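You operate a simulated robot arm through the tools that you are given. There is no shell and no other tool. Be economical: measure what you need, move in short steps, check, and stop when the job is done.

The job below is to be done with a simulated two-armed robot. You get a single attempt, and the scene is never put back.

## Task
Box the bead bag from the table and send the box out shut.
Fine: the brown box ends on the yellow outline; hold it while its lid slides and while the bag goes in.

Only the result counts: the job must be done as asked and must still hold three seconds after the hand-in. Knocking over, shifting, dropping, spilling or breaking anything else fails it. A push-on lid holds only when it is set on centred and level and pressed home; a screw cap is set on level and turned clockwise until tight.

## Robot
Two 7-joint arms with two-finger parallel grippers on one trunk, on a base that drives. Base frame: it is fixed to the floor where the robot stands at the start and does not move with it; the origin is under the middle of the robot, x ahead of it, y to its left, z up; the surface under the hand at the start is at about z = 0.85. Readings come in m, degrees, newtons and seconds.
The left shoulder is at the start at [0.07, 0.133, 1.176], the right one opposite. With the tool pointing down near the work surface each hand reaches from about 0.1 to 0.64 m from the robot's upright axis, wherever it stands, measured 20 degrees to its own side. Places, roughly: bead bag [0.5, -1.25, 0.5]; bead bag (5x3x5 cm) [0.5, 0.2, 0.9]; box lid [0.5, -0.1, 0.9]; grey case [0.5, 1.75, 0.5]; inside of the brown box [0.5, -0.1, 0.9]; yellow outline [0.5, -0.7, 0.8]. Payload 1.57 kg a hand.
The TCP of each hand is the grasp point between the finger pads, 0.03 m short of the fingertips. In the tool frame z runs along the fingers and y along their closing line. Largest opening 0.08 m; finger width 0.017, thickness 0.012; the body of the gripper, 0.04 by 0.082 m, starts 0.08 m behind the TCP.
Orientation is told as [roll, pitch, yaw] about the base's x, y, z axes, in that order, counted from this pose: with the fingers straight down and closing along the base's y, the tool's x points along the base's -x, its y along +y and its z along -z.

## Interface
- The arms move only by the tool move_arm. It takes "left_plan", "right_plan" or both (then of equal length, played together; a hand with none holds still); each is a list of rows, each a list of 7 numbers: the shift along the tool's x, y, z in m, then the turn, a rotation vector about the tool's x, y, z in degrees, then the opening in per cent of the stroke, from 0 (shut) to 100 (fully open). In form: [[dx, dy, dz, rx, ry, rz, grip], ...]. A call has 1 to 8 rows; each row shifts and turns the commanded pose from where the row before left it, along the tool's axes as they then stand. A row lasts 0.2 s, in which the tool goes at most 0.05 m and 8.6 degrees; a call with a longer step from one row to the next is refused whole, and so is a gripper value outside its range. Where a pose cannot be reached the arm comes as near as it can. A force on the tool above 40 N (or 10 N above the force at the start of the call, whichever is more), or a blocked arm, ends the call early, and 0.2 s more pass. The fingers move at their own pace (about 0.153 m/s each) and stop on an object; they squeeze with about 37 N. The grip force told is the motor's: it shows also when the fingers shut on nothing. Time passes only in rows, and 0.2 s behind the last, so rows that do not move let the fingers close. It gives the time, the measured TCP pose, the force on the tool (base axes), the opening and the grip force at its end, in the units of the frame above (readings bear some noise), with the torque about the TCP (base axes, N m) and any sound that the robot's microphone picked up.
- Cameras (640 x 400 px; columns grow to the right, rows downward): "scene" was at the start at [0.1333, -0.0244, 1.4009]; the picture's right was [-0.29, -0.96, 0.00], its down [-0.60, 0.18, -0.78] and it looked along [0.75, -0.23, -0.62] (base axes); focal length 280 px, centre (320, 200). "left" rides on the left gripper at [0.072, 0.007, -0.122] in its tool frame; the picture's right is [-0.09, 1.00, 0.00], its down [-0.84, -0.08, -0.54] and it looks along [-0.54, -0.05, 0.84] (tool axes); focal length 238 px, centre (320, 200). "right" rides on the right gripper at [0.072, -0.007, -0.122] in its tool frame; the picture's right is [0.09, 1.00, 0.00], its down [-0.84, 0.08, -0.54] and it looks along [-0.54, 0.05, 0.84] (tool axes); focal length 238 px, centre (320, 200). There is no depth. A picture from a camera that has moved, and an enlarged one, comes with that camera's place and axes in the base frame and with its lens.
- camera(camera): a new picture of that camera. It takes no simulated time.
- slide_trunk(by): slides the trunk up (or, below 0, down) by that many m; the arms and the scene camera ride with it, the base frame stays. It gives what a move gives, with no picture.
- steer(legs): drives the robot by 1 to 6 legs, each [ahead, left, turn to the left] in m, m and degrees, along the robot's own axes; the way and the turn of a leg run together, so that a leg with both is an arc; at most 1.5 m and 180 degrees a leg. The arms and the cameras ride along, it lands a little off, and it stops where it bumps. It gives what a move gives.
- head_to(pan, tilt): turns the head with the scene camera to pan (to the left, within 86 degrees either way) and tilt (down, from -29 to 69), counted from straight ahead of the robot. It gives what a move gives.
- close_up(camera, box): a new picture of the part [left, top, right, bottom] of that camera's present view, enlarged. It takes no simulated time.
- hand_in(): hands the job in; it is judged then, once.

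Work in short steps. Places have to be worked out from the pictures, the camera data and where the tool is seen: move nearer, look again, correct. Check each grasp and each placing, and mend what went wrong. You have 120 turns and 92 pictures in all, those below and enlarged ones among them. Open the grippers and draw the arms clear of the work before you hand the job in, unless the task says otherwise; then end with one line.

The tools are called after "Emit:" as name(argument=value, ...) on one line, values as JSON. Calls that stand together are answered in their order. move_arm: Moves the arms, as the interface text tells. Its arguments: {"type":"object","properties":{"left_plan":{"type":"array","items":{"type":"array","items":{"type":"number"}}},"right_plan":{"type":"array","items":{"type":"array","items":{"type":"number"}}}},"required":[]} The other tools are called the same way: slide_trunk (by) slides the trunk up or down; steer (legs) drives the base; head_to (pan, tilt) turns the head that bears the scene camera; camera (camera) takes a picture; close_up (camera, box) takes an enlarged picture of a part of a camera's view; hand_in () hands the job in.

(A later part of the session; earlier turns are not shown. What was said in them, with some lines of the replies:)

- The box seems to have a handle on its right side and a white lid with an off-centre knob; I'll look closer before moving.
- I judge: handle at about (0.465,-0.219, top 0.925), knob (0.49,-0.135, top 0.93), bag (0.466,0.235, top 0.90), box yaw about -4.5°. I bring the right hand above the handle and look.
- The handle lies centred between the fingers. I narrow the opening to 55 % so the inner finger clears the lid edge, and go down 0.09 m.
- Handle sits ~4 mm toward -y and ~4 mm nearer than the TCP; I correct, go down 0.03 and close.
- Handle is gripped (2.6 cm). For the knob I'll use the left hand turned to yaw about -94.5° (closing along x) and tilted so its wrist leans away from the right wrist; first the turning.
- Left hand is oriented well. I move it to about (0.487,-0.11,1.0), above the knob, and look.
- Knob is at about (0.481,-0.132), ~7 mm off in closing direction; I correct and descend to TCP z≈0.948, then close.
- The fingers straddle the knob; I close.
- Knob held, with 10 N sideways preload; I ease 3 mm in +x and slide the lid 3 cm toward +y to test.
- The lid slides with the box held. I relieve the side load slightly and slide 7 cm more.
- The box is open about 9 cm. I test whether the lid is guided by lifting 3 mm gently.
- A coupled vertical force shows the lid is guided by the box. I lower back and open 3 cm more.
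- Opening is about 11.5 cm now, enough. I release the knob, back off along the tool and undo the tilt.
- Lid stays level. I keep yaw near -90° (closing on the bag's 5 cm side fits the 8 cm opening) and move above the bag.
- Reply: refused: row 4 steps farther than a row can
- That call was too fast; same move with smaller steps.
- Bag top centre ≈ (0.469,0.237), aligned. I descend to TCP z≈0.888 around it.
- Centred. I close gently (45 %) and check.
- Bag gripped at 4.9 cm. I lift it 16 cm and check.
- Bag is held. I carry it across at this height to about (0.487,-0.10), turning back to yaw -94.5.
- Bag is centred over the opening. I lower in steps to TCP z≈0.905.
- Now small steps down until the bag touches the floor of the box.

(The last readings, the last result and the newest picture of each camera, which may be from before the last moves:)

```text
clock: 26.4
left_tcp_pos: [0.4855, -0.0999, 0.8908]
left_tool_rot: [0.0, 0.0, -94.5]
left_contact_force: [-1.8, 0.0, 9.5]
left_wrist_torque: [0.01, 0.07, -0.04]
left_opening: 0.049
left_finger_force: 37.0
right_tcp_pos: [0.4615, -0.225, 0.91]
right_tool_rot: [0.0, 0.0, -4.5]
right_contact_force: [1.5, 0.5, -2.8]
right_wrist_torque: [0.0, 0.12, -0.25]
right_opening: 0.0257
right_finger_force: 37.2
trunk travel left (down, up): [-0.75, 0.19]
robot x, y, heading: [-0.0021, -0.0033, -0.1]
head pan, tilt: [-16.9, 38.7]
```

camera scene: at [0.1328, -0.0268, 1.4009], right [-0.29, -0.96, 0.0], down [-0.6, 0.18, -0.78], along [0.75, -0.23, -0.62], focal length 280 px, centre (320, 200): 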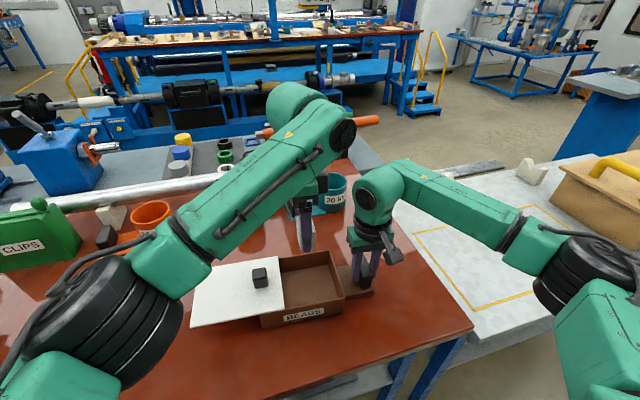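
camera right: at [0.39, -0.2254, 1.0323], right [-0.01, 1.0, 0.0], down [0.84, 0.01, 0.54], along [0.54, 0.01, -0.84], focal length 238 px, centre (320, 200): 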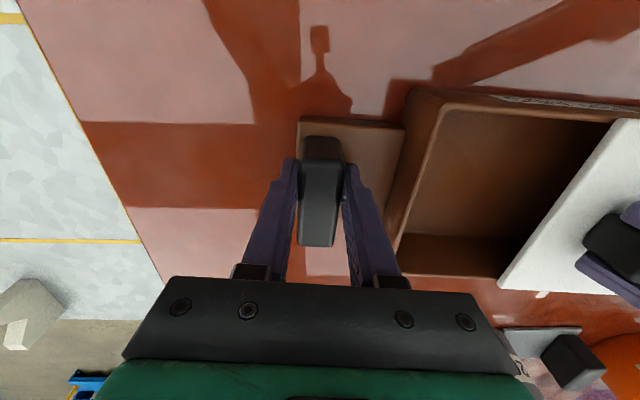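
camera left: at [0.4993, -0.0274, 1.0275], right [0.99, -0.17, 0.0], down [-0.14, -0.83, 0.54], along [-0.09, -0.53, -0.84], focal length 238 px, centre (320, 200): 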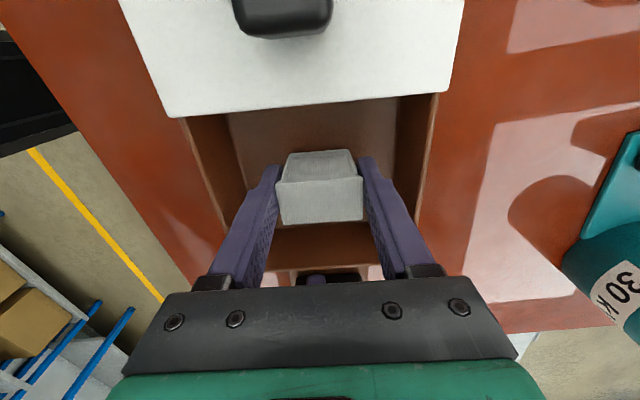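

The bag touches the floor (9.5 N). I open moderately and lift straight out.

Emit:
move_arm(left_plan=[[0, 0, -0.001, 0, 0, 0, 75], [0, 0, 0, 0, 0, 0, 75], [0, 0, -0.03, 0, 0, 0, 75], [0, 0, -0.04, 0, 0, 0, 75], [0, 0, -0.04, 0, 0, 0, 60]])

Emit:
camera(camera="left")

Emit:
camera(camera="right")

```text
clock: 27.6
left_tcp_pos: [0.4882, -0.099, 1.0014]
left_tool_rot: [-0.2, 0.0, -94.6]
left_contact_force: [1.0, 0.4, -1.1]
left_wrist_torque: [-0.02, 0.01, 0.01]
left_opening: 0.0482
left_finger_force: 0.1
right_tcp_pos: [0.4622, -0.2254, 0.9094]
right_tool_rot: [0.0, 0.0, -4.6]
right_contact_force: [-0.3, -0.9, -1.0]
right_wrist_torque: [0.03, 0.1, 0.04]
right_opening: 0.0258
right_finger_force: 36.8
trunk travel left (down, up): [-0.75, 0.19]
robot x, y, heading: [0.0038, -0.0001, -0.3]
head pan, tilt: [-16.9, 38.7]
```

```text
55 pictures are left
camera left: at [0.5015, -0.0277, 1.1242], right [0.99, -0.17, 0.0], down [-0.14, -0.83, 0.54], along [-0.09, -0.53, -0.84], focal length 238 px, centre (320, 200)
```

left: 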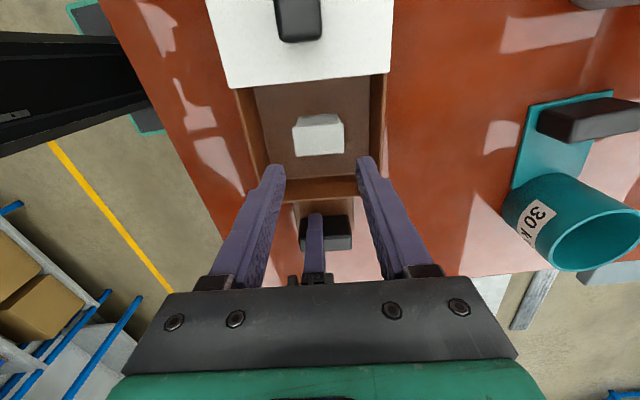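

```text
54 pictures are left
camera right: at [0.39, -0.2261, 1.0322], right [-0.01, 1.0, 0.0], down [0.84, 0.01, 0.54], along [0.54, 0.01, -0.84], focal length 238 px, centre (320, 200)
```

right: 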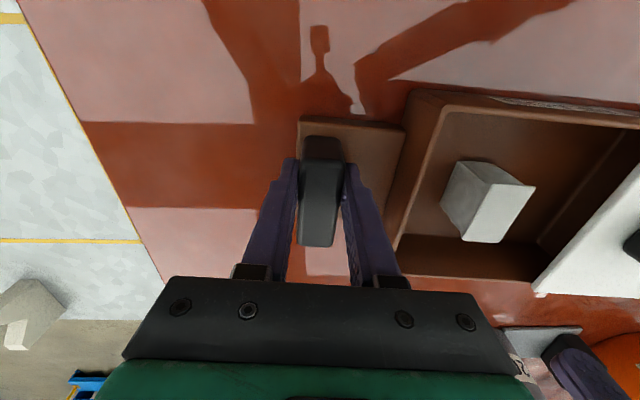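

Bag stands upright inside, below the rim. I move back over the knob, re-tilt 20°, and stop 6 cm short of the earlier grasp pose.

Emit:
move_arm(left_plan=[[0.037, 0, -0.01, 0, 0, 0, 60], [0.037, 0, -0.005, 0, 0, 0, 60], [0.0355, -0.001, 0, 0, -7, 0, 60], [0, 0, 0, 0, -7, 0, 60], [0, 0, 0.012, 0, -6, 0, 60], [0, 0, 0, 0, 0, 0, 60]])

Emit:
camera(camera="left")

```text
clock: 29.0
left_tcp_pos: [0.4949, 0.0072, 1.0046]
left_tool_rot: [0.0, -20.1, -94.4]
left_contact_force: [-0.7, 0.5, -0.2]
left_wrist_torque: [0.01, -0.01, 0.01]
left_opening: 0.0479
left_finger_force: 0.0
right_tcp_pos: [0.4625, -0.2256, 0.908]
right_tool_rot: [0.1, 0.0, -4.5]
right_contact_force: [0.2, 0.8, 0.2]
right_wrist_torque: [-0.07, -0.08, 0.0]
right_opening: 0.0255
right_finger_force: 37.0
trunk travel left (down, up): [-0.75, 0.19]
robot x, y, heading: [-0.0001, 0.0012, -0.1]
head pan, tilt: [-16.9, 38.7]
```

```text
53 pictures are left
camera left: at [0.5115, 0.1163, 1.0946], right [0.99, -0.16, 0.03], down [-0.12, -0.59, 0.8], along [-0.11, -0.79, -0.6], focal length 238 px, centre (320, 200)
```

left: 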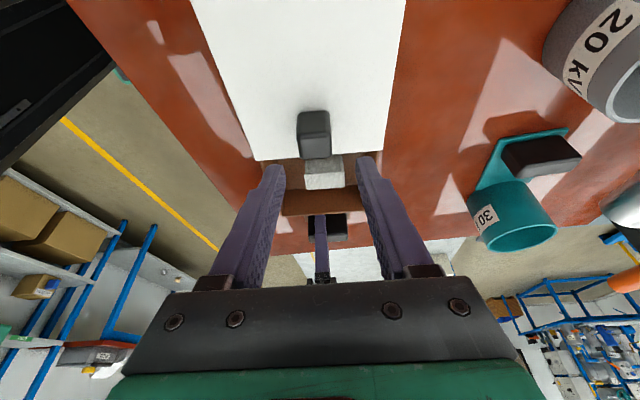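

Knob lies right where expected. I descend to the earlier grasp pose and close.

Emit:
move_arm(left_plan=[[0.001, -0.0033, 0.02, 0, 0, 0, 60], [0.001, 0, 0.02, 0, 0, 0, 60], [0.0012, 0, 0.019, 0, 0, 0, 60], [0, 0, 0, 0, 0, 0, 20], [0, 0, 0, 0, 0, 0, 0], [0, 0, 0, 0, 0, 0, 0]])

Emit:
camera(camera="left")

```text
clock: 30.4
left_tcp_pos: [0.4911, -0.0079, 0.9492]
left_tool_rot: [0.1, -20.0, -94.4]
left_contact_force: [-0.4, 0.3, 0.4]
left_wrist_torque: [0.01, -0.01, -0.01]
left_opening: 0.0269
left_finger_force: 37.3
right_tcp_pos: [0.4635, -0.2245, 0.9097]
right_tool_rot: [0.1, 0.0, -4.5]
right_contact_force: [0.1, 0.7, 0.2]
right_wrist_torque: [0.0, 0.06, -0.05]
right_opening: 0.0256
right_finger_force: 36.8
trunk travel left (down, up): [-0.75, 0.19]
robot x, y, heading: [-0.0022, 0.0023, 0.1]
head pan, tilt: [-16.9, 38.7]
```

```text
52 pictures are left
camera left: at [0.5065, 0.1001, 1.0397], right [0.99, -0.16, 0.03], down [-0.12, -0.59, 0.8], along [-0.11, -0.79, -0.6], focal length 238 px, centre (320, 200)
```

left: 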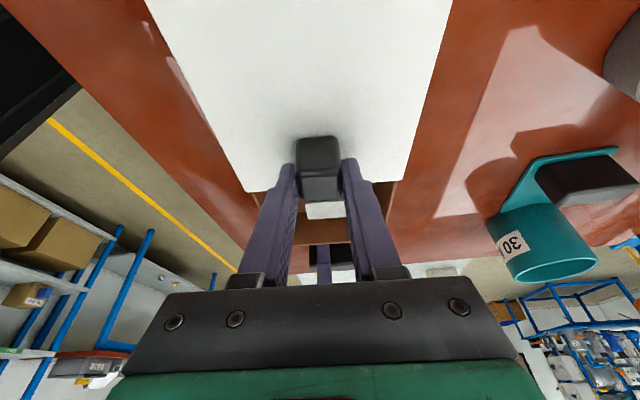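

Knob gripped with no preload. I slide the lid shut in 1.5–2 cm steps, watching the force.

Emit:
move_arm(left_plan=[[-0.0141, 0, 0.0051, 0, 0, 0, 0], [-0.0141, 0, 0.0051, 0, 0, 0, 0], [-0.0141, 0, 0.0051, 0, 0, 0, 0], [-0.0141, 0, 0.0051, 0, 0, 0, 0]])

```text
clock: 31.4
left_tcp_pos: [0.4849, -0.0717, 0.9507]
left_tool_rot: [0.0, -20.0, -94.5]
left_contact_force: [1.8, -0.6, 7.3]
left_wrist_torque: [0.41, 0.04, 0.1]
left_opening: 0.0271
left_finger_force: 36.7
right_tcp_pos: [0.4619, -0.2259, 0.9095]
right_tool_rot: [0.0, 0.0, -4.5]
right_contact_force: [-0.4, -2.3, -1.2]
right_wrist_torque: [-0.42, -0.07, -0.18]
right_opening: 0.0258
right_finger_force: 37.1
trunk travel left (down, up): [-0.75, 0.19]
robot x, y, heading: [0.0022, -0.0012, 0.2]
head pan, tilt: [-16.9, 38.7]
```

No blocking though the lid's leading edge has passed over the bag. I continue the last 5.8 cm.

Emit:
move_arm(left_plan=[[-0.0141, 0, 0.0045, 0, 0, 0, 0], [-0.0141, 0, 0.0047, 0, 0, 0, 0], [-0.0141, 0, 0.0051, 0, 0, 0, 0], [-0.0123, 0, 0.0045, 0, 0, 0, 0], [0, 0, 0, 0, 0, 0, 0]])

Emit:
camera(camera="right")

Emit:
close_up(camera="scene", box=[220, 200, 400, 340])

```text
clock: 32.6
left_tcp_pos: [0.4807, -0.1282, 0.9493]
left_tool_rot: [0.0, -20.0, -94.4]
left_contact_force: [5.1, -0.6, 0.8]
left_wrist_torque: [0.4, -0.18, 0.29]
left_opening: 0.0269
left_finger_force: 36.8
right_tcp_pos: [0.4625, -0.2255, 0.9097]
right_tool_rot: [0.0, 0.1, -4.6]
right_contact_force: [-4.6, -0.2, 0.0]
right_wrist_torque: [-0.24, -0.12, 0.21]
right_opening: 0.0259
right_finger_force: 37.6
trunk travel left (down, up): [-0.75, 0.19]
robot x, y, heading: [0.0004, 0.0008, -0.3]
head pan, tilt: [-16.9, 38.7]
```

```text
51 pictures are left
camera right: at [0.3902, -0.2257, 1.0323], right [-0.01, 1.0, 0.0], down [0.84, 0.01, 0.54], along [0.54, 0.01, -0.84], focal length 238 px, centre (320, 200)
```

right: 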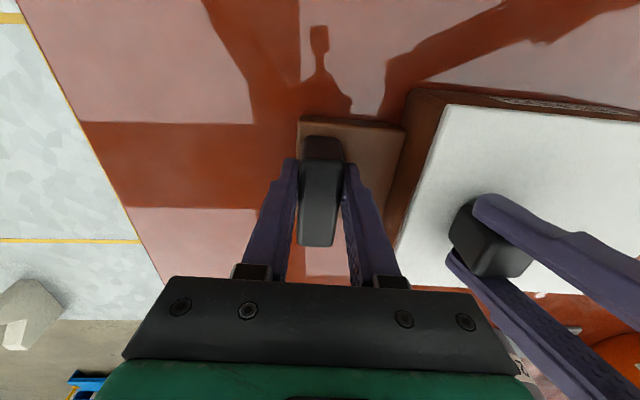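

```text
2.86 times, centred on (310, 270) of scene
camera zoom: at [0.1335, -0.0245, 1.4009], right [-0.29, -0.96, 0.0], down [-0.6, 0.18, -0.78], along [0.75, -0.23, -0.62], focal length 800 px, centre (349, 0)
```

zoom: 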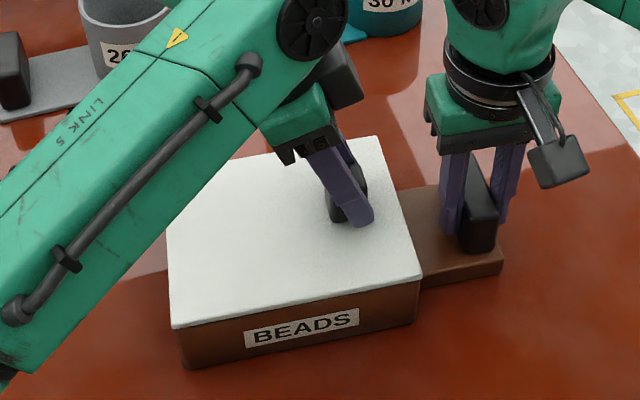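

Nearly shut; comparing with the first picture about 2–3 mm may remain. I nudge 5 mm more toward -y until it stops.

Emit:
move_arm(left_plan=[[-0.0019, 0.001, 0.0007, 0, 0, 0, 0], [-0.0019, 0, 0.0007, 0, 0, 0, 0], [-0.0019, 0, 0.0007, 0, 0, 0, 0], [0, 0, 0, 0, 0, 0, 0]])

Emit:
camera(camera="right")

```text
clock: 33.6
left_tcp_pos: [0.4804, -0.1317, 0.9487]
left_tool_rot: [-0.2, -19.8, -94.3]
left_contact_force: [-2.8, 23.5, 5.3]
left_wrist_torque: [0.0, 0.18, -0.32]
left_opening: 0.0268
left_finger_force: 37.0
right_tcp_pos: [0.4626, -0.2261, 0.9091]
right_tool_rot: [-0.2, 0.0, -4.7]
right_contact_force: [3.5, -23.5, -0.9]
right_wrist_torque: [0.3, 0.15, -0.27]
right_opening: 0.0254
right_finger_force: 37.1
trunk travel left (down, up): [-0.75, 0.19]
robot x, y, heading: [-0.0012, -0.0003, 0.0]
head pan, tilt: [-16.9, 38.7]
```

```text
49 pictures are left
camera right: at [0.3904, -0.2268, 1.0321], right [-0.01, 1.0, 0.0], down [0.84, 0.01, 0.54], along [0.54, 0.0, -0.84], focal length 238 px, centre (320, 200)
```

right: 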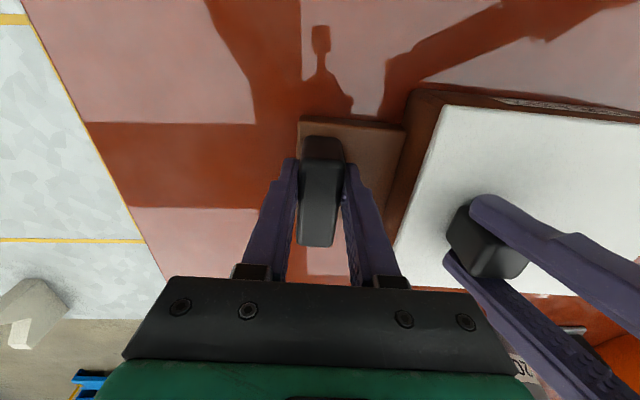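

The lid hit its end stop (23 N): it is shut. I relieve the push slightly, and look right at the outline area before carrying.

Emit:
move_arm(left_plan=[[0.0018, 0.0, -0.0008, 0, 0, 0, 0], [0, 0, 0, 0, 0, 0, 0]])

Emit:
head_to(pan=-60, tilt=35)

Emit:
camera(camera="scene")

```text
clock: 34.2
left_tcp_pos: [0.4818, -0.1303, 0.9499]
left_tool_rot: [-0.1, -19.8, -94.5]
left_contact_force: [-0.8, 20.6, -0.8]
left_wrist_torque: [0.64, -0.05, -0.24]
left_opening: 0.0271
left_finger_force: 37.4
right_tcp_pos: [0.463, -0.2253, 0.9097]
right_tool_rot: [-0.1, -0.1, -4.5]
right_contact_force: [1.0, -20.9, -0.3]
right_wrist_torque: [0.01, 0.12, -0.35]
right_opening: 0.0254
right_finger_force: 37.2
trunk travel left (down, up): [-0.75, 0.19]
robot x, y, heading: [-0.0029, -0.0017, -0.0]
head pan, tilt: [-16.9, 38.7]
```

```text
clock: 35.3
left_tcp_pos: [0.4818, -0.1314, 0.9497]
left_tool_rot: [-0.2, -19.9, -94.4]
left_contact_force: [0.2, 20.7, -2.9]
left_wrist_torque: [0.74, -0.03, -0.19]
left_opening: 0.0272
left_finger_force: 37.6
right_tcp_pos: [0.4627, -0.2251, 0.909]
right_tool_rot: [-0.1, 0.0, -4.4]
right_contact_force: [-0.2, -20.6, 2.6]
right_wrist_torque: [0.23, -0.12, -0.17]
right_opening: 0.0257
right_finger_force: 37.3
trunk travel left (down, up): [-0.75, 0.19]
robot x, y, heading: [0.0029, -0.0023, -0.2]
head pan, tilt: [-60.0, 35.0]
```

```text
48 pictures are left
camera scene: at [0.0955, -0.0757, 1.4064], right [-0.87, -0.5, 0.0], down [-0.29, 0.5, -0.82], along [0.41, -0.71, -0.57], focal length 280 px, centre (320, 200)
```

scene: 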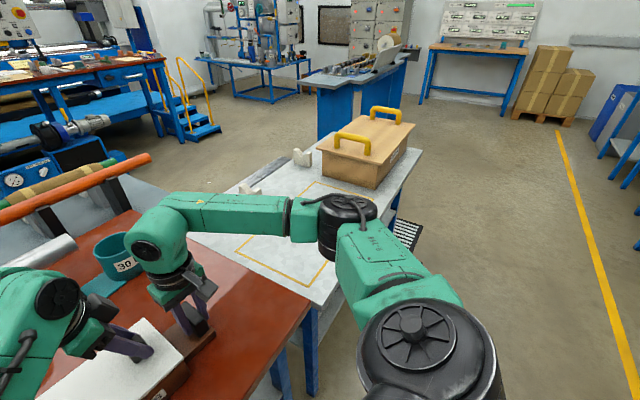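

Path looks clear: white table about 5 cm lower, wooden case beyond the outline's far end. With both hands holding (handle and knob), I ease the push and raise the trunk 3 cm to test the lift.

Emit:
move_arm(left_plan=[[0.0014, 0.0, -0.0003, 0, 0, 0, 0], [0, 0, 0, 0, 0, 0, 0]])

Emit:
slide_trunk(by=0.03)

Emit:
camera(camera="scene")

```text
clock: 35.9
left_tcp_pos: [0.4811, -0.1304, 0.9503]
left_tool_rot: [0.0, -20.0, -94.4]
left_contact_force: [-1.6, 15.5, -3.2]
left_wrist_torque: [0.9, -0.07, -0.19]
left_opening: 0.0269
left_finger_force: 37.3
right_tcp_pos: [0.4623, -0.2245, 0.9091]
right_tool_rot: [0.1, -0.1, -4.6]
right_contact_force: [1.0, -16.1, 3.7]
right_wrist_torque: [0.02, 0.03, -0.19]
right_opening: 0.0256
right_finger_force: 37.0
trunk travel left (down, up): [-0.75, 0.19]
robot x, y, heading: [0.0028, 0.0026, 0.1]
head pan, tilt: [-60.0, 35.0]
```

```text
clock: 36.6
left_tcp_pos: [0.4819, -0.1295, 0.9807]
left_tool_rot: [-0.1, -20.1, -94.4]
left_contact_force: [-2.3, 13.7, -5.7]
left_wrist_torque: [0.59, 0.04, -0.22]
left_opening: 0.0268
left_finger_force: 37.1
right_tcp_pos: [0.4624, -0.2246, 0.9392]
right_tool_rot: [0.0, 0.0, -4.4]
right_contact_force: [2.7, -12.6, 3.6]
right_wrist_torque: [0.26, -0.02, -0.22]
right_opening: 0.0256
right_finger_force: 36.9
trunk travel left (down, up): [-0.78, 0.16]
robot x, y, heading: [0.0001, -0.0006, 0.1]
head pan, tilt: [-60.0, 35.0]
```

```text
47 pictures are left
camera scene: at [0.0959, -0.0759, 1.4365], right [-0.87, -0.5, 0.0], down [-0.29, 0.5, -0.82], along [0.41, -0.71, -0.57], focal length 280 px, centre (320, 200)
```

scene: 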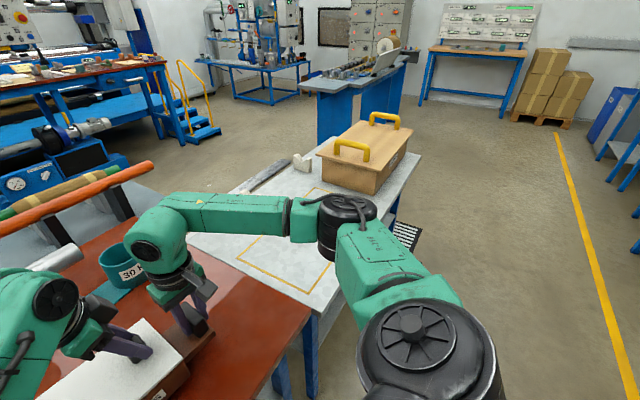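

It lifts easily and is light. I raise 4 cm more and drive 0.60 m right with 3 cm back.

Emit:
slide_trunk(by=0.04)

Emit:
steer(legs=[[-0.03, 0, 0], [0, -0.3, 0]])

Emit:
camera(camera="scene")

```text
clock: 37.5
left_tcp_pos: [0.4811, -0.1302, 1.0197]
left_tool_rot: [-0.2, -20.0, -94.4]
left_contact_force: [-4.6, 11.4, -4.9]
left_wrist_torque: [0.51, 0.1, -0.28]
left_opening: 0.027
left_finger_force: 36.9
right_tcp_pos: [0.464, -0.2263, 0.9803]
right_tool_rot: [0.0, 0.0, -4.4]
right_contact_force: [5.2, -11.0, 2.9]
right_wrist_torque: [0.29, -0.03, -0.33]
right_opening: 0.0256
right_finger_force: 36.4
trunk travel left (down, up): [-0.82, 0.12]
robot x, y, heading: [0.0016, 0.0, -0.1]
head pan, tilt: [-60.0, 35.0]
```

```text
clock: 40.0
left_tcp_pos: [0.4531, -0.4263, 1.021]
left_tool_rot: [-0.1, -20.1, -94.2]
left_contact_force: [-4.8, 7.3, -4.4]
left_wrist_torque: [0.14, 0.19, -0.28]
left_opening: 0.0269
left_finger_force: 37.0
right_tcp_pos: [0.4337, -0.5227, 0.9803]
right_tool_rot: [-0.1, 0.1, -4.3]
right_contact_force: [4.9, -7.7, 2.2]
right_wrist_torque: [0.29, 0.0, -0.34]
right_opening: 0.0256
right_finger_force: 36.8
trunk travel left (down, up): [-0.82, 0.12]
robot x, y, heading: [-0.031, -0.3033, 0.3]
head pan, tilt: [-60.0, 35.0]
```

```text
46 pictures are left
camera scene: at [0.0664, -0.3732, 1.4765], right [-0.86, -0.5, 0.0], down [-0.29, 0.49, -0.82], along [0.41, -0.71, -0.57], focal length 280 px, centre (320, 200)
```

scene: 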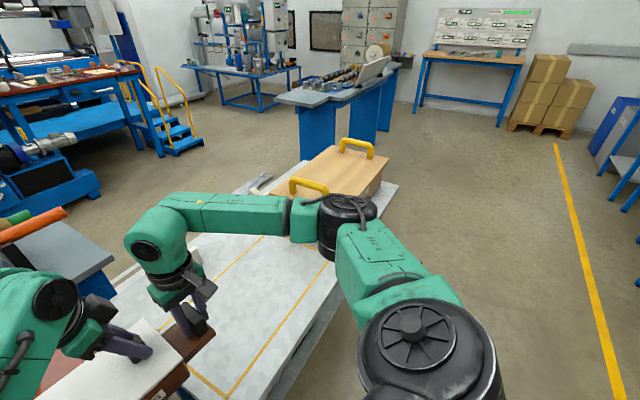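

Going well; I drive the remaining 0.29 m right.

Emit:
steer(legs=[[0, -0.15, 0], [0, -0.14, 0]])

Emit:
camera(camera="scene")

Emit:
camera(camera="right")

Emit:
camera(camera="left")

```text
clock: 42.3
left_tcp_pos: [0.4533, -0.7154, 1.0205]
left_tool_rot: [-0.2, -20.0, -94.4]
left_contact_force: [-5.2, 4.8, -0.4]
left_wrist_torque: [-0.1, 0.14, -0.25]
left_opening: 0.027
left_finger_force: 37.6
right_tcp_pos: [0.4339, -0.8124, 0.9796]
right_tool_rot: [-0.1, 0.0, -4.4]
right_contact_force: [4.5, -4.7, -3.0]
right_wrist_torque: [0.13, 0.07, -0.26]
right_opening: 0.0258
right_finger_force: 37.1
trunk travel left (down, up): [-0.82, 0.12]
robot x, y, heading: [-0.0335, -0.585, 0.3]
head pan, tilt: [-60.0, 35.0]
```

```text
45 pictures are left
camera scene: at [0.067, -0.6616, 1.4766], right [-0.87, -0.5, 0.0], down [-0.29, 0.49, -0.82], along [0.41, -0.71, -0.57], focal length 280 px, centre (320, 200)
```

scene: 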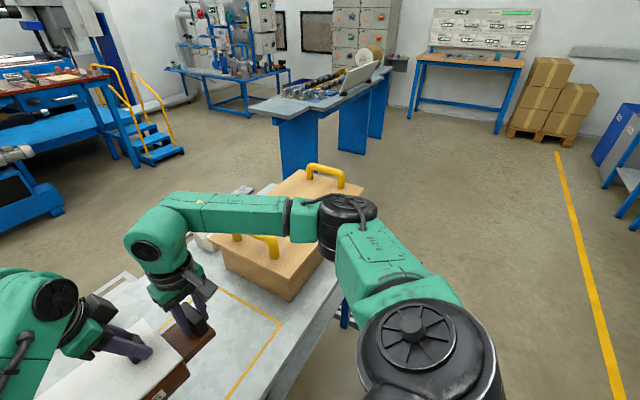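

```text
44 pictures are left
camera right: at [0.3623, -0.8118, 1.1025], right [-0.02, 1.0, 0.0], down [0.84, 0.01, 0.54], along [0.54, 0.01, -0.84], focal length 238 px, centre (320, 200)
```

right: 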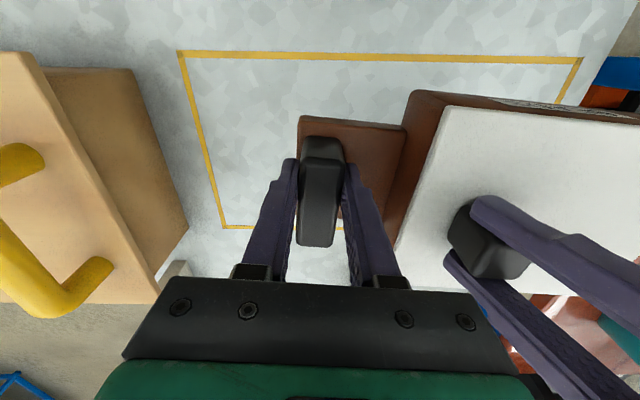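

```text
43 pictures are left
camera left: at [0.4696, -0.6064, 1.1101], right [0.99, -0.16, 0.03], down [-0.12, -0.59, 0.8], along [-0.11, -0.79, -0.6], focal length 238 px, centre (320, 200)
```

left: 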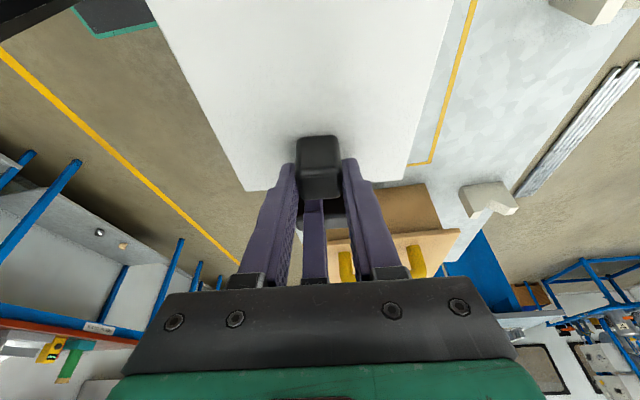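

The outline works out to x 0.37–0.64, y -0.975…-0.495 at table z≈0.77; the box is inside already but I shift 3.5 cm ahead and 2 cm right to centre it, then lower 11 cm.

Emit:
steer(legs=[[0.035, -0.02, 0]])

Emit:
slide_trunk(by=-0.11)

Emit:
camera(camera="right")

Emit:
camera(camera="scene")

```text
clock: 43.1
left_tcp_pos: [0.4831, -0.734, 1.0234]
left_tool_rot: [0.1, -20.0, -94.4]
left_contact_force: [-2.1, 3.3, -0.5]
left_wrist_torque: [-0.22, -0.03, -0.05]
left_opening: 0.0269
left_finger_force: 36.5
right_tcp_pos: [0.464, -0.831, 0.9819]
right_tool_rot: [-0.1, -0.4, -4.4]
right_contact_force: [0.6, -1.4, -3.3]
right_wrist_torque: [0.12, 0.01, -0.14]
right_opening: 0.0253
right_finger_force: 37.0
trunk travel left (down, up): [-0.82, 0.12]
robot x, y, heading: [0.0063, -0.6086, 0.2]
head pan, tilt: [-60.0, 35.0]
```

```text
clock: 44.6
left_tcp_pos: [0.4879, -0.7374, 0.909]
left_tool_rot: [-0.2, -19.8, -94.2]
left_contact_force: [-1.6, 1.5, -0.8]
left_wrist_torque: [-0.12, -0.02, -0.12]
left_opening: 0.0269
left_finger_force: 37.7
right_tcp_pos: [0.4697, -0.8325, 0.8704]
right_tool_rot: [-0.1, 0.0, -4.4]
right_contact_force: [1.4, -1.5, -2.6]
right_wrist_torque: [0.03, 0.12, -0.07]
right_opening: 0.0257
right_finger_force: 37.1
trunk travel left (down, up): [-0.71, 0.23]
robot x, y, heading: [0.0063, -0.61, -0.0]
head pan, tilt: [-60.0, 35.0]
```

```text
42 pictures are left
camera right: at [0.3971, -0.8331, 0.9922], right [-0.01, 1.0, 0.0], down [0.84, 0.01, 0.54], along [0.54, 0.01, -0.84], focal length 238 px, centre (320, 200)
```

right: 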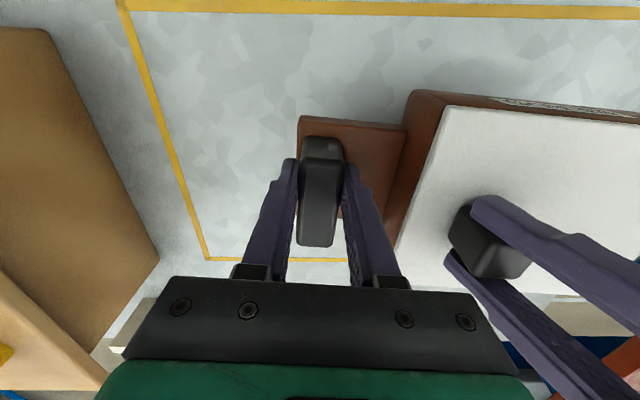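

```text
41 pictures are left
camera scene: at [0.1018, -0.6836, 1.3664], right [-0.87, -0.5, 0.0], down [-0.29, 0.5, -0.82], along [0.41, -0.71, -0.57], focal length 280 px, centre (320, 200)
```

scene: 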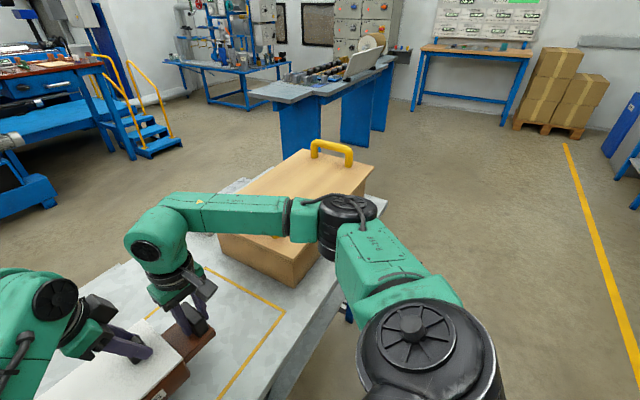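

Case is well below the forearm (top ≈0.88). I lower further: 2 cm, then fine steps.

Emit:
slide_trunk(by=-0.02)

Emit:
slide_trunk(by=-0.008)

Emit:
close_up(camera="right", box=[270, 60, 640, 290])

```text
clock: 45.2
left_tcp_pos: [0.4877, -0.7363, 0.8899]
left_tool_rot: [-0.1, -20.0, -94.2]
left_contact_force: [-2.5, 1.5, -1.7]
left_wrist_torque: [-0.06, 0.01, -0.17]
left_opening: 0.0272
left_finger_force: 37.2
right_tcp_pos: [0.4693, -0.8323, 0.8492]
right_tool_rot: [-0.1, -0.1, -4.5]
right_contact_force: [1.8, -2.1, -1.5]
right_wrist_torque: [0.02, 0.09, -0.12]
right_opening: 0.0254
right_finger_force: 37.3
trunk travel left (down, up): [-0.69, 0.25]
robot x, y, heading: [0.0084, -0.6072, 0.3]
head pan, tilt: [-60.0, 35.0]
```

```text
clock: 45.8
left_tcp_pos: [0.4879, -0.7367, 0.8815]
left_tool_rot: [0.0, -20.0, -94.3]
left_contact_force: [-1.7, 3.1, 0.0]
left_wrist_torque: [-0.02, -0.01, -0.1]
left_opening: 0.0271
left_finger_force: 36.7
right_tcp_pos: [0.4685, -0.832, 0.8424]
right_tool_rot: [0.0, -0.1, -4.5]
right_contact_force: [2.3, -1.7, -0.8]
right_wrist_torque: [0.03, 0.06, -0.14]
right_opening: 0.0254
right_finger_force: 37.3
trunk travel left (down, up): [-0.682, 0.258]
robot x, y, heading: [0.0055, -0.6092, 0.0]
head pan, tilt: [-60.0, 35.0]
```

```text
1.73 times, centred on (455, 175) of right
camera zoom: at [0.397, -0.833, 0.9642], right [-0.01, 1.0, 0.0], down [0.84, 0.01, 0.54], along [0.54, 0.01, -0.84], focal length 412 px, centre (86, 243)
```

zoom: 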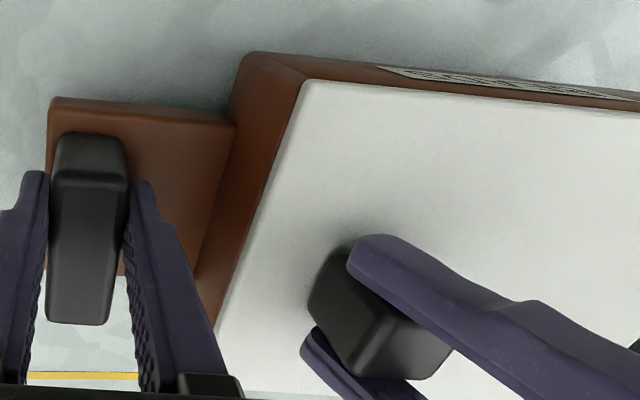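

Not yet in contact (bottom ≈0.782). I continue in 6 mm steps.

Emit:
slide_trunk(by=-0.006)

Emit:
slide_trunk(by=-0.004)

```text
clock: 46.4
left_tcp_pos: [0.4886, -0.7357, 0.8763]
left_tool_rot: [-0.1, -19.9, -94.3]
left_contact_force: [-2.4, 2.1, -1.1]
left_wrist_torque: [0.01, -0.01, -0.15]
left_opening: 0.027
left_finger_force: 36.6
right_tcp_pos: [0.4688, -0.8312, 0.8352]
right_tool_rot: [-0.1, 0.0, -4.3]
right_contact_force: [2.3, -2.5, -0.7]
right_wrist_torque: [0.01, 0.09, -0.1]
right_opening: 0.0256
right_finger_force: 36.4
trunk travel left (down, up): [-0.676, 0.264]
robot x, y, heading: [0.0042, -0.6077, 0.2]
head pan, tilt: [-60.0, 35.0]
```

```text
clock: 46.9
left_tcp_pos: [0.4868, -0.7366, 0.8732]
left_tool_rot: [0.0, -19.9, -94.3]
left_contact_force: [-2.0, 0.8, -2.5]
left_wrist_torque: [0.0, 0.04, -0.15]
left_opening: 0.027
left_finger_force: 37.1
right_tcp_pos: [0.4687, -0.8316, 0.831]
right_tool_rot: [0.0, 0.0, -4.4]
right_contact_force: [2.5, -2.1, -0.1]
right_wrist_torque: [0.03, 0.07, -0.15]
right_opening: 0.0258
right_finger_force: 36.8
trunk travel left (down, up): [-0.672, 0.268]
robot x, y, heading: [0.0038, -0.6109, 0.2]
head pan, tilt: [-60.0, 35.0]
```

Bottom ≈0.772, still free. Two more small steps.

Emit:
slide_trunk(by=-0.004)

Emit:
slide_trunk(by=-0.003)

Emit:
close_up(camera="right", box=[270, 60, 640, 290])

```text
clock: 47.4
left_tcp_pos: [0.4884, -0.7354, 0.8678]
left_tool_rot: [-0.1, -20.0, -94.3]
left_contact_force: [-2.4, 2.5, -2.7]
left_wrist_torque: [0.05, 0.07, -0.15]
left_opening: 0.0266
left_finger_force: 37.3
right_tcp_pos: [0.4693, -0.8343, 0.8285]
right_tool_rot: [0.0, 0.0, -4.4]
right_contact_force: [2.5, -2.0, -0.5]
right_wrist_torque: [0.0, 0.1, -0.16]
right_opening: 0.0256
right_finger_force: 37.1
trunk travel left (down, up): [-0.668, 0.272]
robot x, y, heading: [0.0071, -0.6084, 0.1]
head pan, tilt: [-60.0, 35.0]
```

```text
clock: 47.9
left_tcp_pos: [0.4878, -0.7374, 0.8643]
left_tool_rot: [-0.2, -20.0, -94.3]
left_contact_force: [-2.4, 2.4, -1.9]
left_wrist_torque: [0.08, 0.02, -0.13]
left_opening: 0.027
left_finger_force: 36.7
right_tcp_pos: [0.4688, -0.8313, 0.8257]
right_tool_rot: [0.0, 0.0, -4.4]
right_contact_force: [2.3, -1.8, 0.1]
right_wrist_torque: [0.01, 0.07, -0.15]
right_opening: 0.0255
right_finger_force: 36.6
trunk travel left (down, up): [-0.665, 0.275]
robot x, y, heading: [0.0042, -0.614, 0.4]
head pan, tilt: [-60.0, 35.0]
```

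```text
1.73 times, centred on (455, 175) of right
camera zoom: at [0.3971, -0.833, 0.9471], right [-0.01, 1.0, 0.0], down [0.84, 0.01, 0.54], along [0.54, 0.01, -0.84], focal length 412 px, centre (86, 243)
```

zoom: 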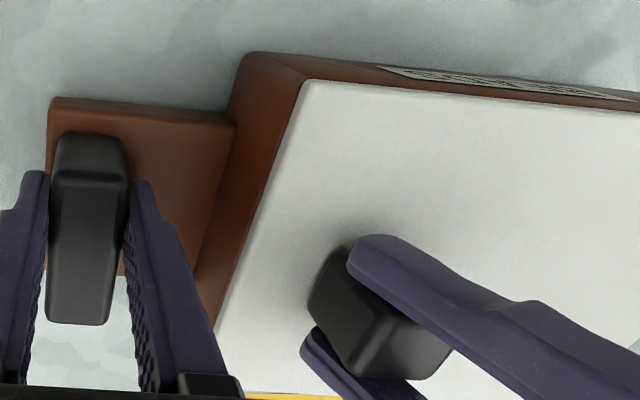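

No contact yet; triangulating the outline again gives table z≈0.755–0.765. I continue.

Emit:
slide_trunk(by=-0.003)

Emit:
slide_trunk(by=-0.003)

```text
clock: 48.5
left_tcp_pos: [0.4873, -0.7365, 0.8619]
left_tool_rot: [-0.1, -20.0, -94.3]
left_contact_force: [-2.3, 1.4, -2.8]
left_wrist_torque: [0.08, 0.06, -0.12]
left_opening: 0.027
left_finger_force: 37.2
right_tcp_pos: [0.4696, -0.8329, 0.8217]
right_tool_rot: [0.1, 0.1, -4.4]
right_contact_force: [2.0, -2.3, 0.6]
right_wrist_torque: [0.05, 0.06, -0.15]
right_opening: 0.0257
right_finger_force: 36.2
trunk travel left (down, up): [-0.662, 0.278]
robot x, y, heading: [0.0043, -0.604, 0.2]
head pan, tilt: [-60.0, 35.0]
```

```text
clock: 49.0
left_tcp_pos: [0.4874, -0.7363, 0.8599]
left_tool_rot: [0.1, -20.0, -94.3]
left_contact_force: [-1.3, 1.8, 2.2]
left_wrist_torque: [0.42, 0.04, -0.15]
left_opening: 0.027
left_finger_force: 37.4
right_tcp_pos: [0.4701, -0.8319, 0.8194]
right_tool_rot: [-0.1, -0.2, -4.4]
right_contact_force: [3.3, -3.3, 6.0]
right_wrist_torque: [0.09, 0.35, -0.08]
right_opening: 0.0253
right_finger_force: 36.8
trunk travel left (down, up): [-0.659, 0.281]
robot x, y, heading: [0.0038, -0.6066, 0.1]
head pan, tilt: [-60.0, 35.0]
```

Forces jumped by about 10 N: the box stands on the table. I open the left hand and back it off while the right still holds.

Emit:
move_arm(left_plan=[[0, 0, 0, 0, 0, 0, 60], [0, 0, 0, 0, 0, 0, 60], [0, 0, -0.03, 0, 0, 0, 60], [0, 0, -0.04, 0, 0, 0, 60], [0, 0, -0.05, 0, 0, 0, 60], [0.03, 0, -0.03, 0, 0, 0, 60]])

Emit:
camera(camera="right")

Emit:
camera(camera="left")

```text
clock: 50.4
left_tcp_pos: [0.4959, -0.6572, 0.9907]
left_tool_rot: [-0.1, -20.0, -94.3]
left_contact_force: [0.2, -0.5, 0.4]
left_wrist_torque: [-0.02, 0.0, 0.02]
left_opening: 0.0479
left_finger_force: 0.0
right_tcp_pos: [0.4675, -0.8307, 0.8195]
right_tool_rot: [-0.1, -0.2, -4.4]
right_contact_force: [2.1, 1.6, 9.9]
right_wrist_torque: [-0.17, -0.02, -0.15]
right_opening: 0.0255
right_finger_force: 36.9
trunk travel left (down, up): [-0.659, 0.281]
robot x, y, heading: [0.0064, -0.6055, 0.2]
head pan, tilt: [-60.0, 35.0]
```

```text
38 pictures are left
camera right: at [0.3959, -0.8317, 0.942], right [-0.01, 1.0, 0.0], down [0.84, 0.01, 0.54], along [0.54, 0.01, -0.84], focal length 238 px, centre (320, 200)
```

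right: 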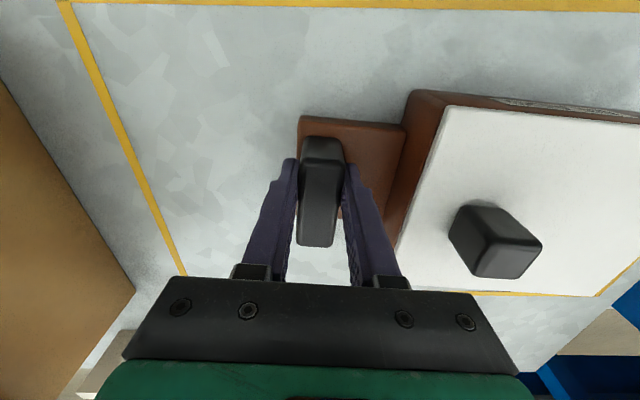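

```text
37 pictures are left
camera left: at [0.5113, -0.5477, 1.0805], right [0.99, -0.16, 0.03], down [-0.12, -0.59, 0.8], along [-0.11, -0.79, -0.6], focal length 238 px, centre (320, 200)
```

left: 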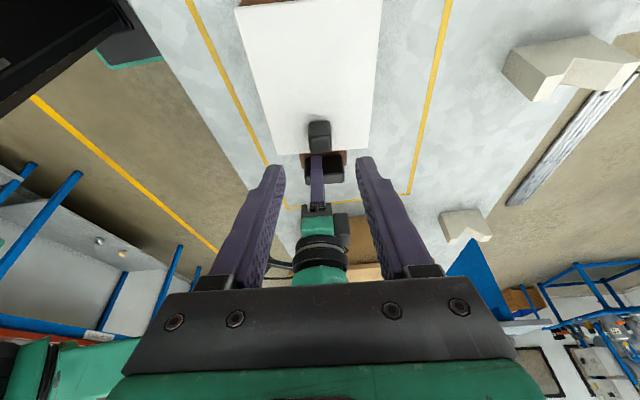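

Box lies inside the outline with lid shut. I raise the right by 1 mm to relax, open to 50 % and lift straight up.

Emit:
move_arm(right_plan=[[0, 0, -0.001, 0, 0, 0, 0], [0, 0, 0, 0, 0, 0, 50], [0, 0, 0, 0, 0, 0, 50], [0, 0, -0.02, 0, 0, 0, 50], [0, 0, -0.04, 0, 0, 0, 50], [0, 0, -0.05, 0, 0, 0, 50], [0, 0, -0.05, 0, 0, 0, 50]])

Emit:
camera(camera="right")

Emit:
head_to(pan=-15, tilt=50)

Emit:
camera(camera="scene")

```text
clock: 52.0
left_tcp_pos: [0.4948, -0.656, 0.989]
left_tool_rot: [-0.1, -20.1, -94.2]
left_contact_force: [0.7, 0.2, -1.2]
left_wrist_torque: [-0.03, -0.05, 0.0]
left_opening: 0.0481
left_finger_force: 0.1
right_tcp_pos: [0.4704, -0.832, 0.9778]
right_tool_rot: [-0.1, 0.1, -4.4]
right_contact_force: [0.4, 0.3, 0.1]
right_wrist_torque: [0.01, 0.03, 0.01]
right_opening: 0.0399
right_finger_force: 0.0
trunk travel left (down, up): [-0.659, 0.281]
robot x, y, heading: [0.0041, -0.605, 0.1]
head pan, tilt: [-60.0, 35.0]
```

```text
36 pictures are left
camera right: at [0.3986, -0.8324, 1.1012], right [-0.01, 1.0, 0.0], down [0.84, 0.01, 0.54], along [0.54, 0.01, -0.84], focal length 238 px, centre (320, 200)
```

right: 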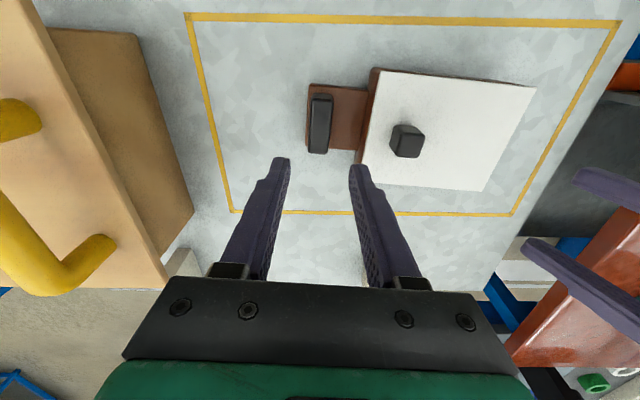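

```text
clock: 53.1
left_tcp_pos: [0.4958, -0.658, 0.9904]
left_tool_rot: [0.0, -19.9, -94.2]
left_contact_force: [0.6, 0.6, -0.6]
left_wrist_torque: [0.03, -0.01, -0.02]
left_opening: 0.0479
left_finger_force: 0.0
right_tcp_pos: [0.4709, -0.8316, 0.978]
right_tool_rot: [0.0, 0.0, -4.4]
right_contact_force: [0.3, 0.1, 0.5]
right_wrist_torque: [-0.02, -0.03, 0.01]
right_opening: 0.0396
right_finger_force: 0.1
trunk travel left (down, up): [-0.659, 0.281]
robot x, y, heading: [0.0045, -0.6096, 0.0]
head pan, tilt: [-15.0, 50.0]
```

```text
35 pictures are left
camera scene: at [0.1316, -0.627, 1.2938], right [-0.26, -0.97, 0.0], down [-0.74, 0.2, -0.64], along [0.62, -0.17, -0.77], focal length 280 px, centre (320, 200)
```

scene: 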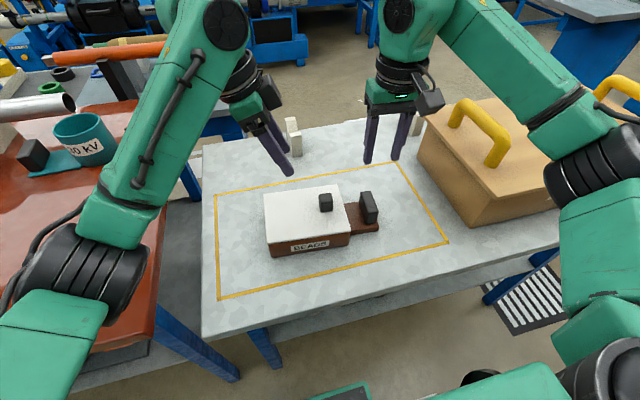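

Box is centred in the outline. I open both grippers, raise the trunk and check the lid closely.

Emit:
move_arm(left_plan=[[0, 0, -0.04, 0, 0, 0, 100], [0, 0, -0.04, 0, 0, 0, 100], [0, 0, 0, 0, 0, 0, 100]], right_plan=[[0, 0, -0.04, 0, 0, 0, 100], [0, 0, -0.04, 0, 0, 0, 100], [0, 0, 0, 0, 0, 0, 100]])

Emit:
slide_trunk(by=0.08)

Emit:
close_up(camera="scene", box=[200, 150, 460, 310])

```text
clock: 53.9
left_tcp_pos: [0.4981, -0.6301, 1.065]
left_tool_rot: [-0.2, -19.9, -94.3]
left_contact_force: [0.6, -0.9, 1.2]
left_wrist_torque: [0.04, 0.03, 0.02]
left_opening: 0.0802
left_finger_force: 0.0
right_tcp_pos: [0.4704, -0.8344, 1.0582]
right_tool_rot: [0.0, 0.0, -4.5]
right_contact_force: [-0.6, 0.2, -0.2]
right_wrist_torque: [0.02, -0.01, -0.02]
right_opening: 0.08
right_finger_force: 0.0
trunk travel left (down, up): [-0.659, 0.281]
robot x, y, heading: [0.0066, -0.6123, -0.1]
head pan, tilt: [-15.0, 50.0]
```

```text
clock: 55.1
left_tcp_pos: [0.4969, -0.6301, 1.145]
left_tool_rot: [-0.1, -19.9, -94.3]
left_contact_force: [-0.6, 0.5, 0.3]
left_wrist_torque: [-0.02, -0.02, -0.02]
left_opening: 0.0799
left_finger_force: 0.1
right_tcp_pos: [0.4692, -0.8332, 1.1406]
right_tool_rot: [0.1, 0.1, -4.4]
right_contact_force: [-0.4, -0.9, 1.0]
right_wrist_torque: [-0.01, 0.02, -0.01]
right_opening: 0.0801
right_finger_force: 0.1
trunk travel left (down, up): [-0.739, 0.201]
robot x, y, heading: [0.0088, -0.6072, 0.0]
head pan, tilt: [-15.0, 50.0]
```

```text
2.46 times, centred on (330, 230) of scene
camera zoom: at [0.1319, -0.627, 1.3737], right [-0.26, -0.97, 0.0], down [-0.74, 0.2, -0.64], along [0.62, -0.17, -0.77], focal length 689 px, centre (295, 126)
```

zoom: 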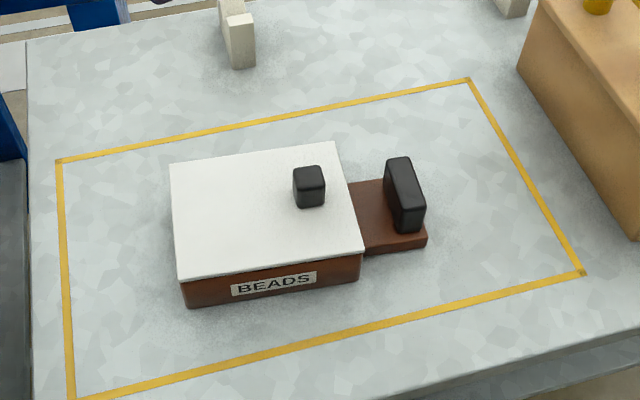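

The lid is fully shut, the box rests inside the yellow outline, and both arms are clear; I hand in.

Emit:
hand_in()

```text
The job is handed in.
```

The bead bag is in the brown box, its lid is slid shut to the end stop, and the box stands inside the yellow outline with both arms clear; I have handed the job in.
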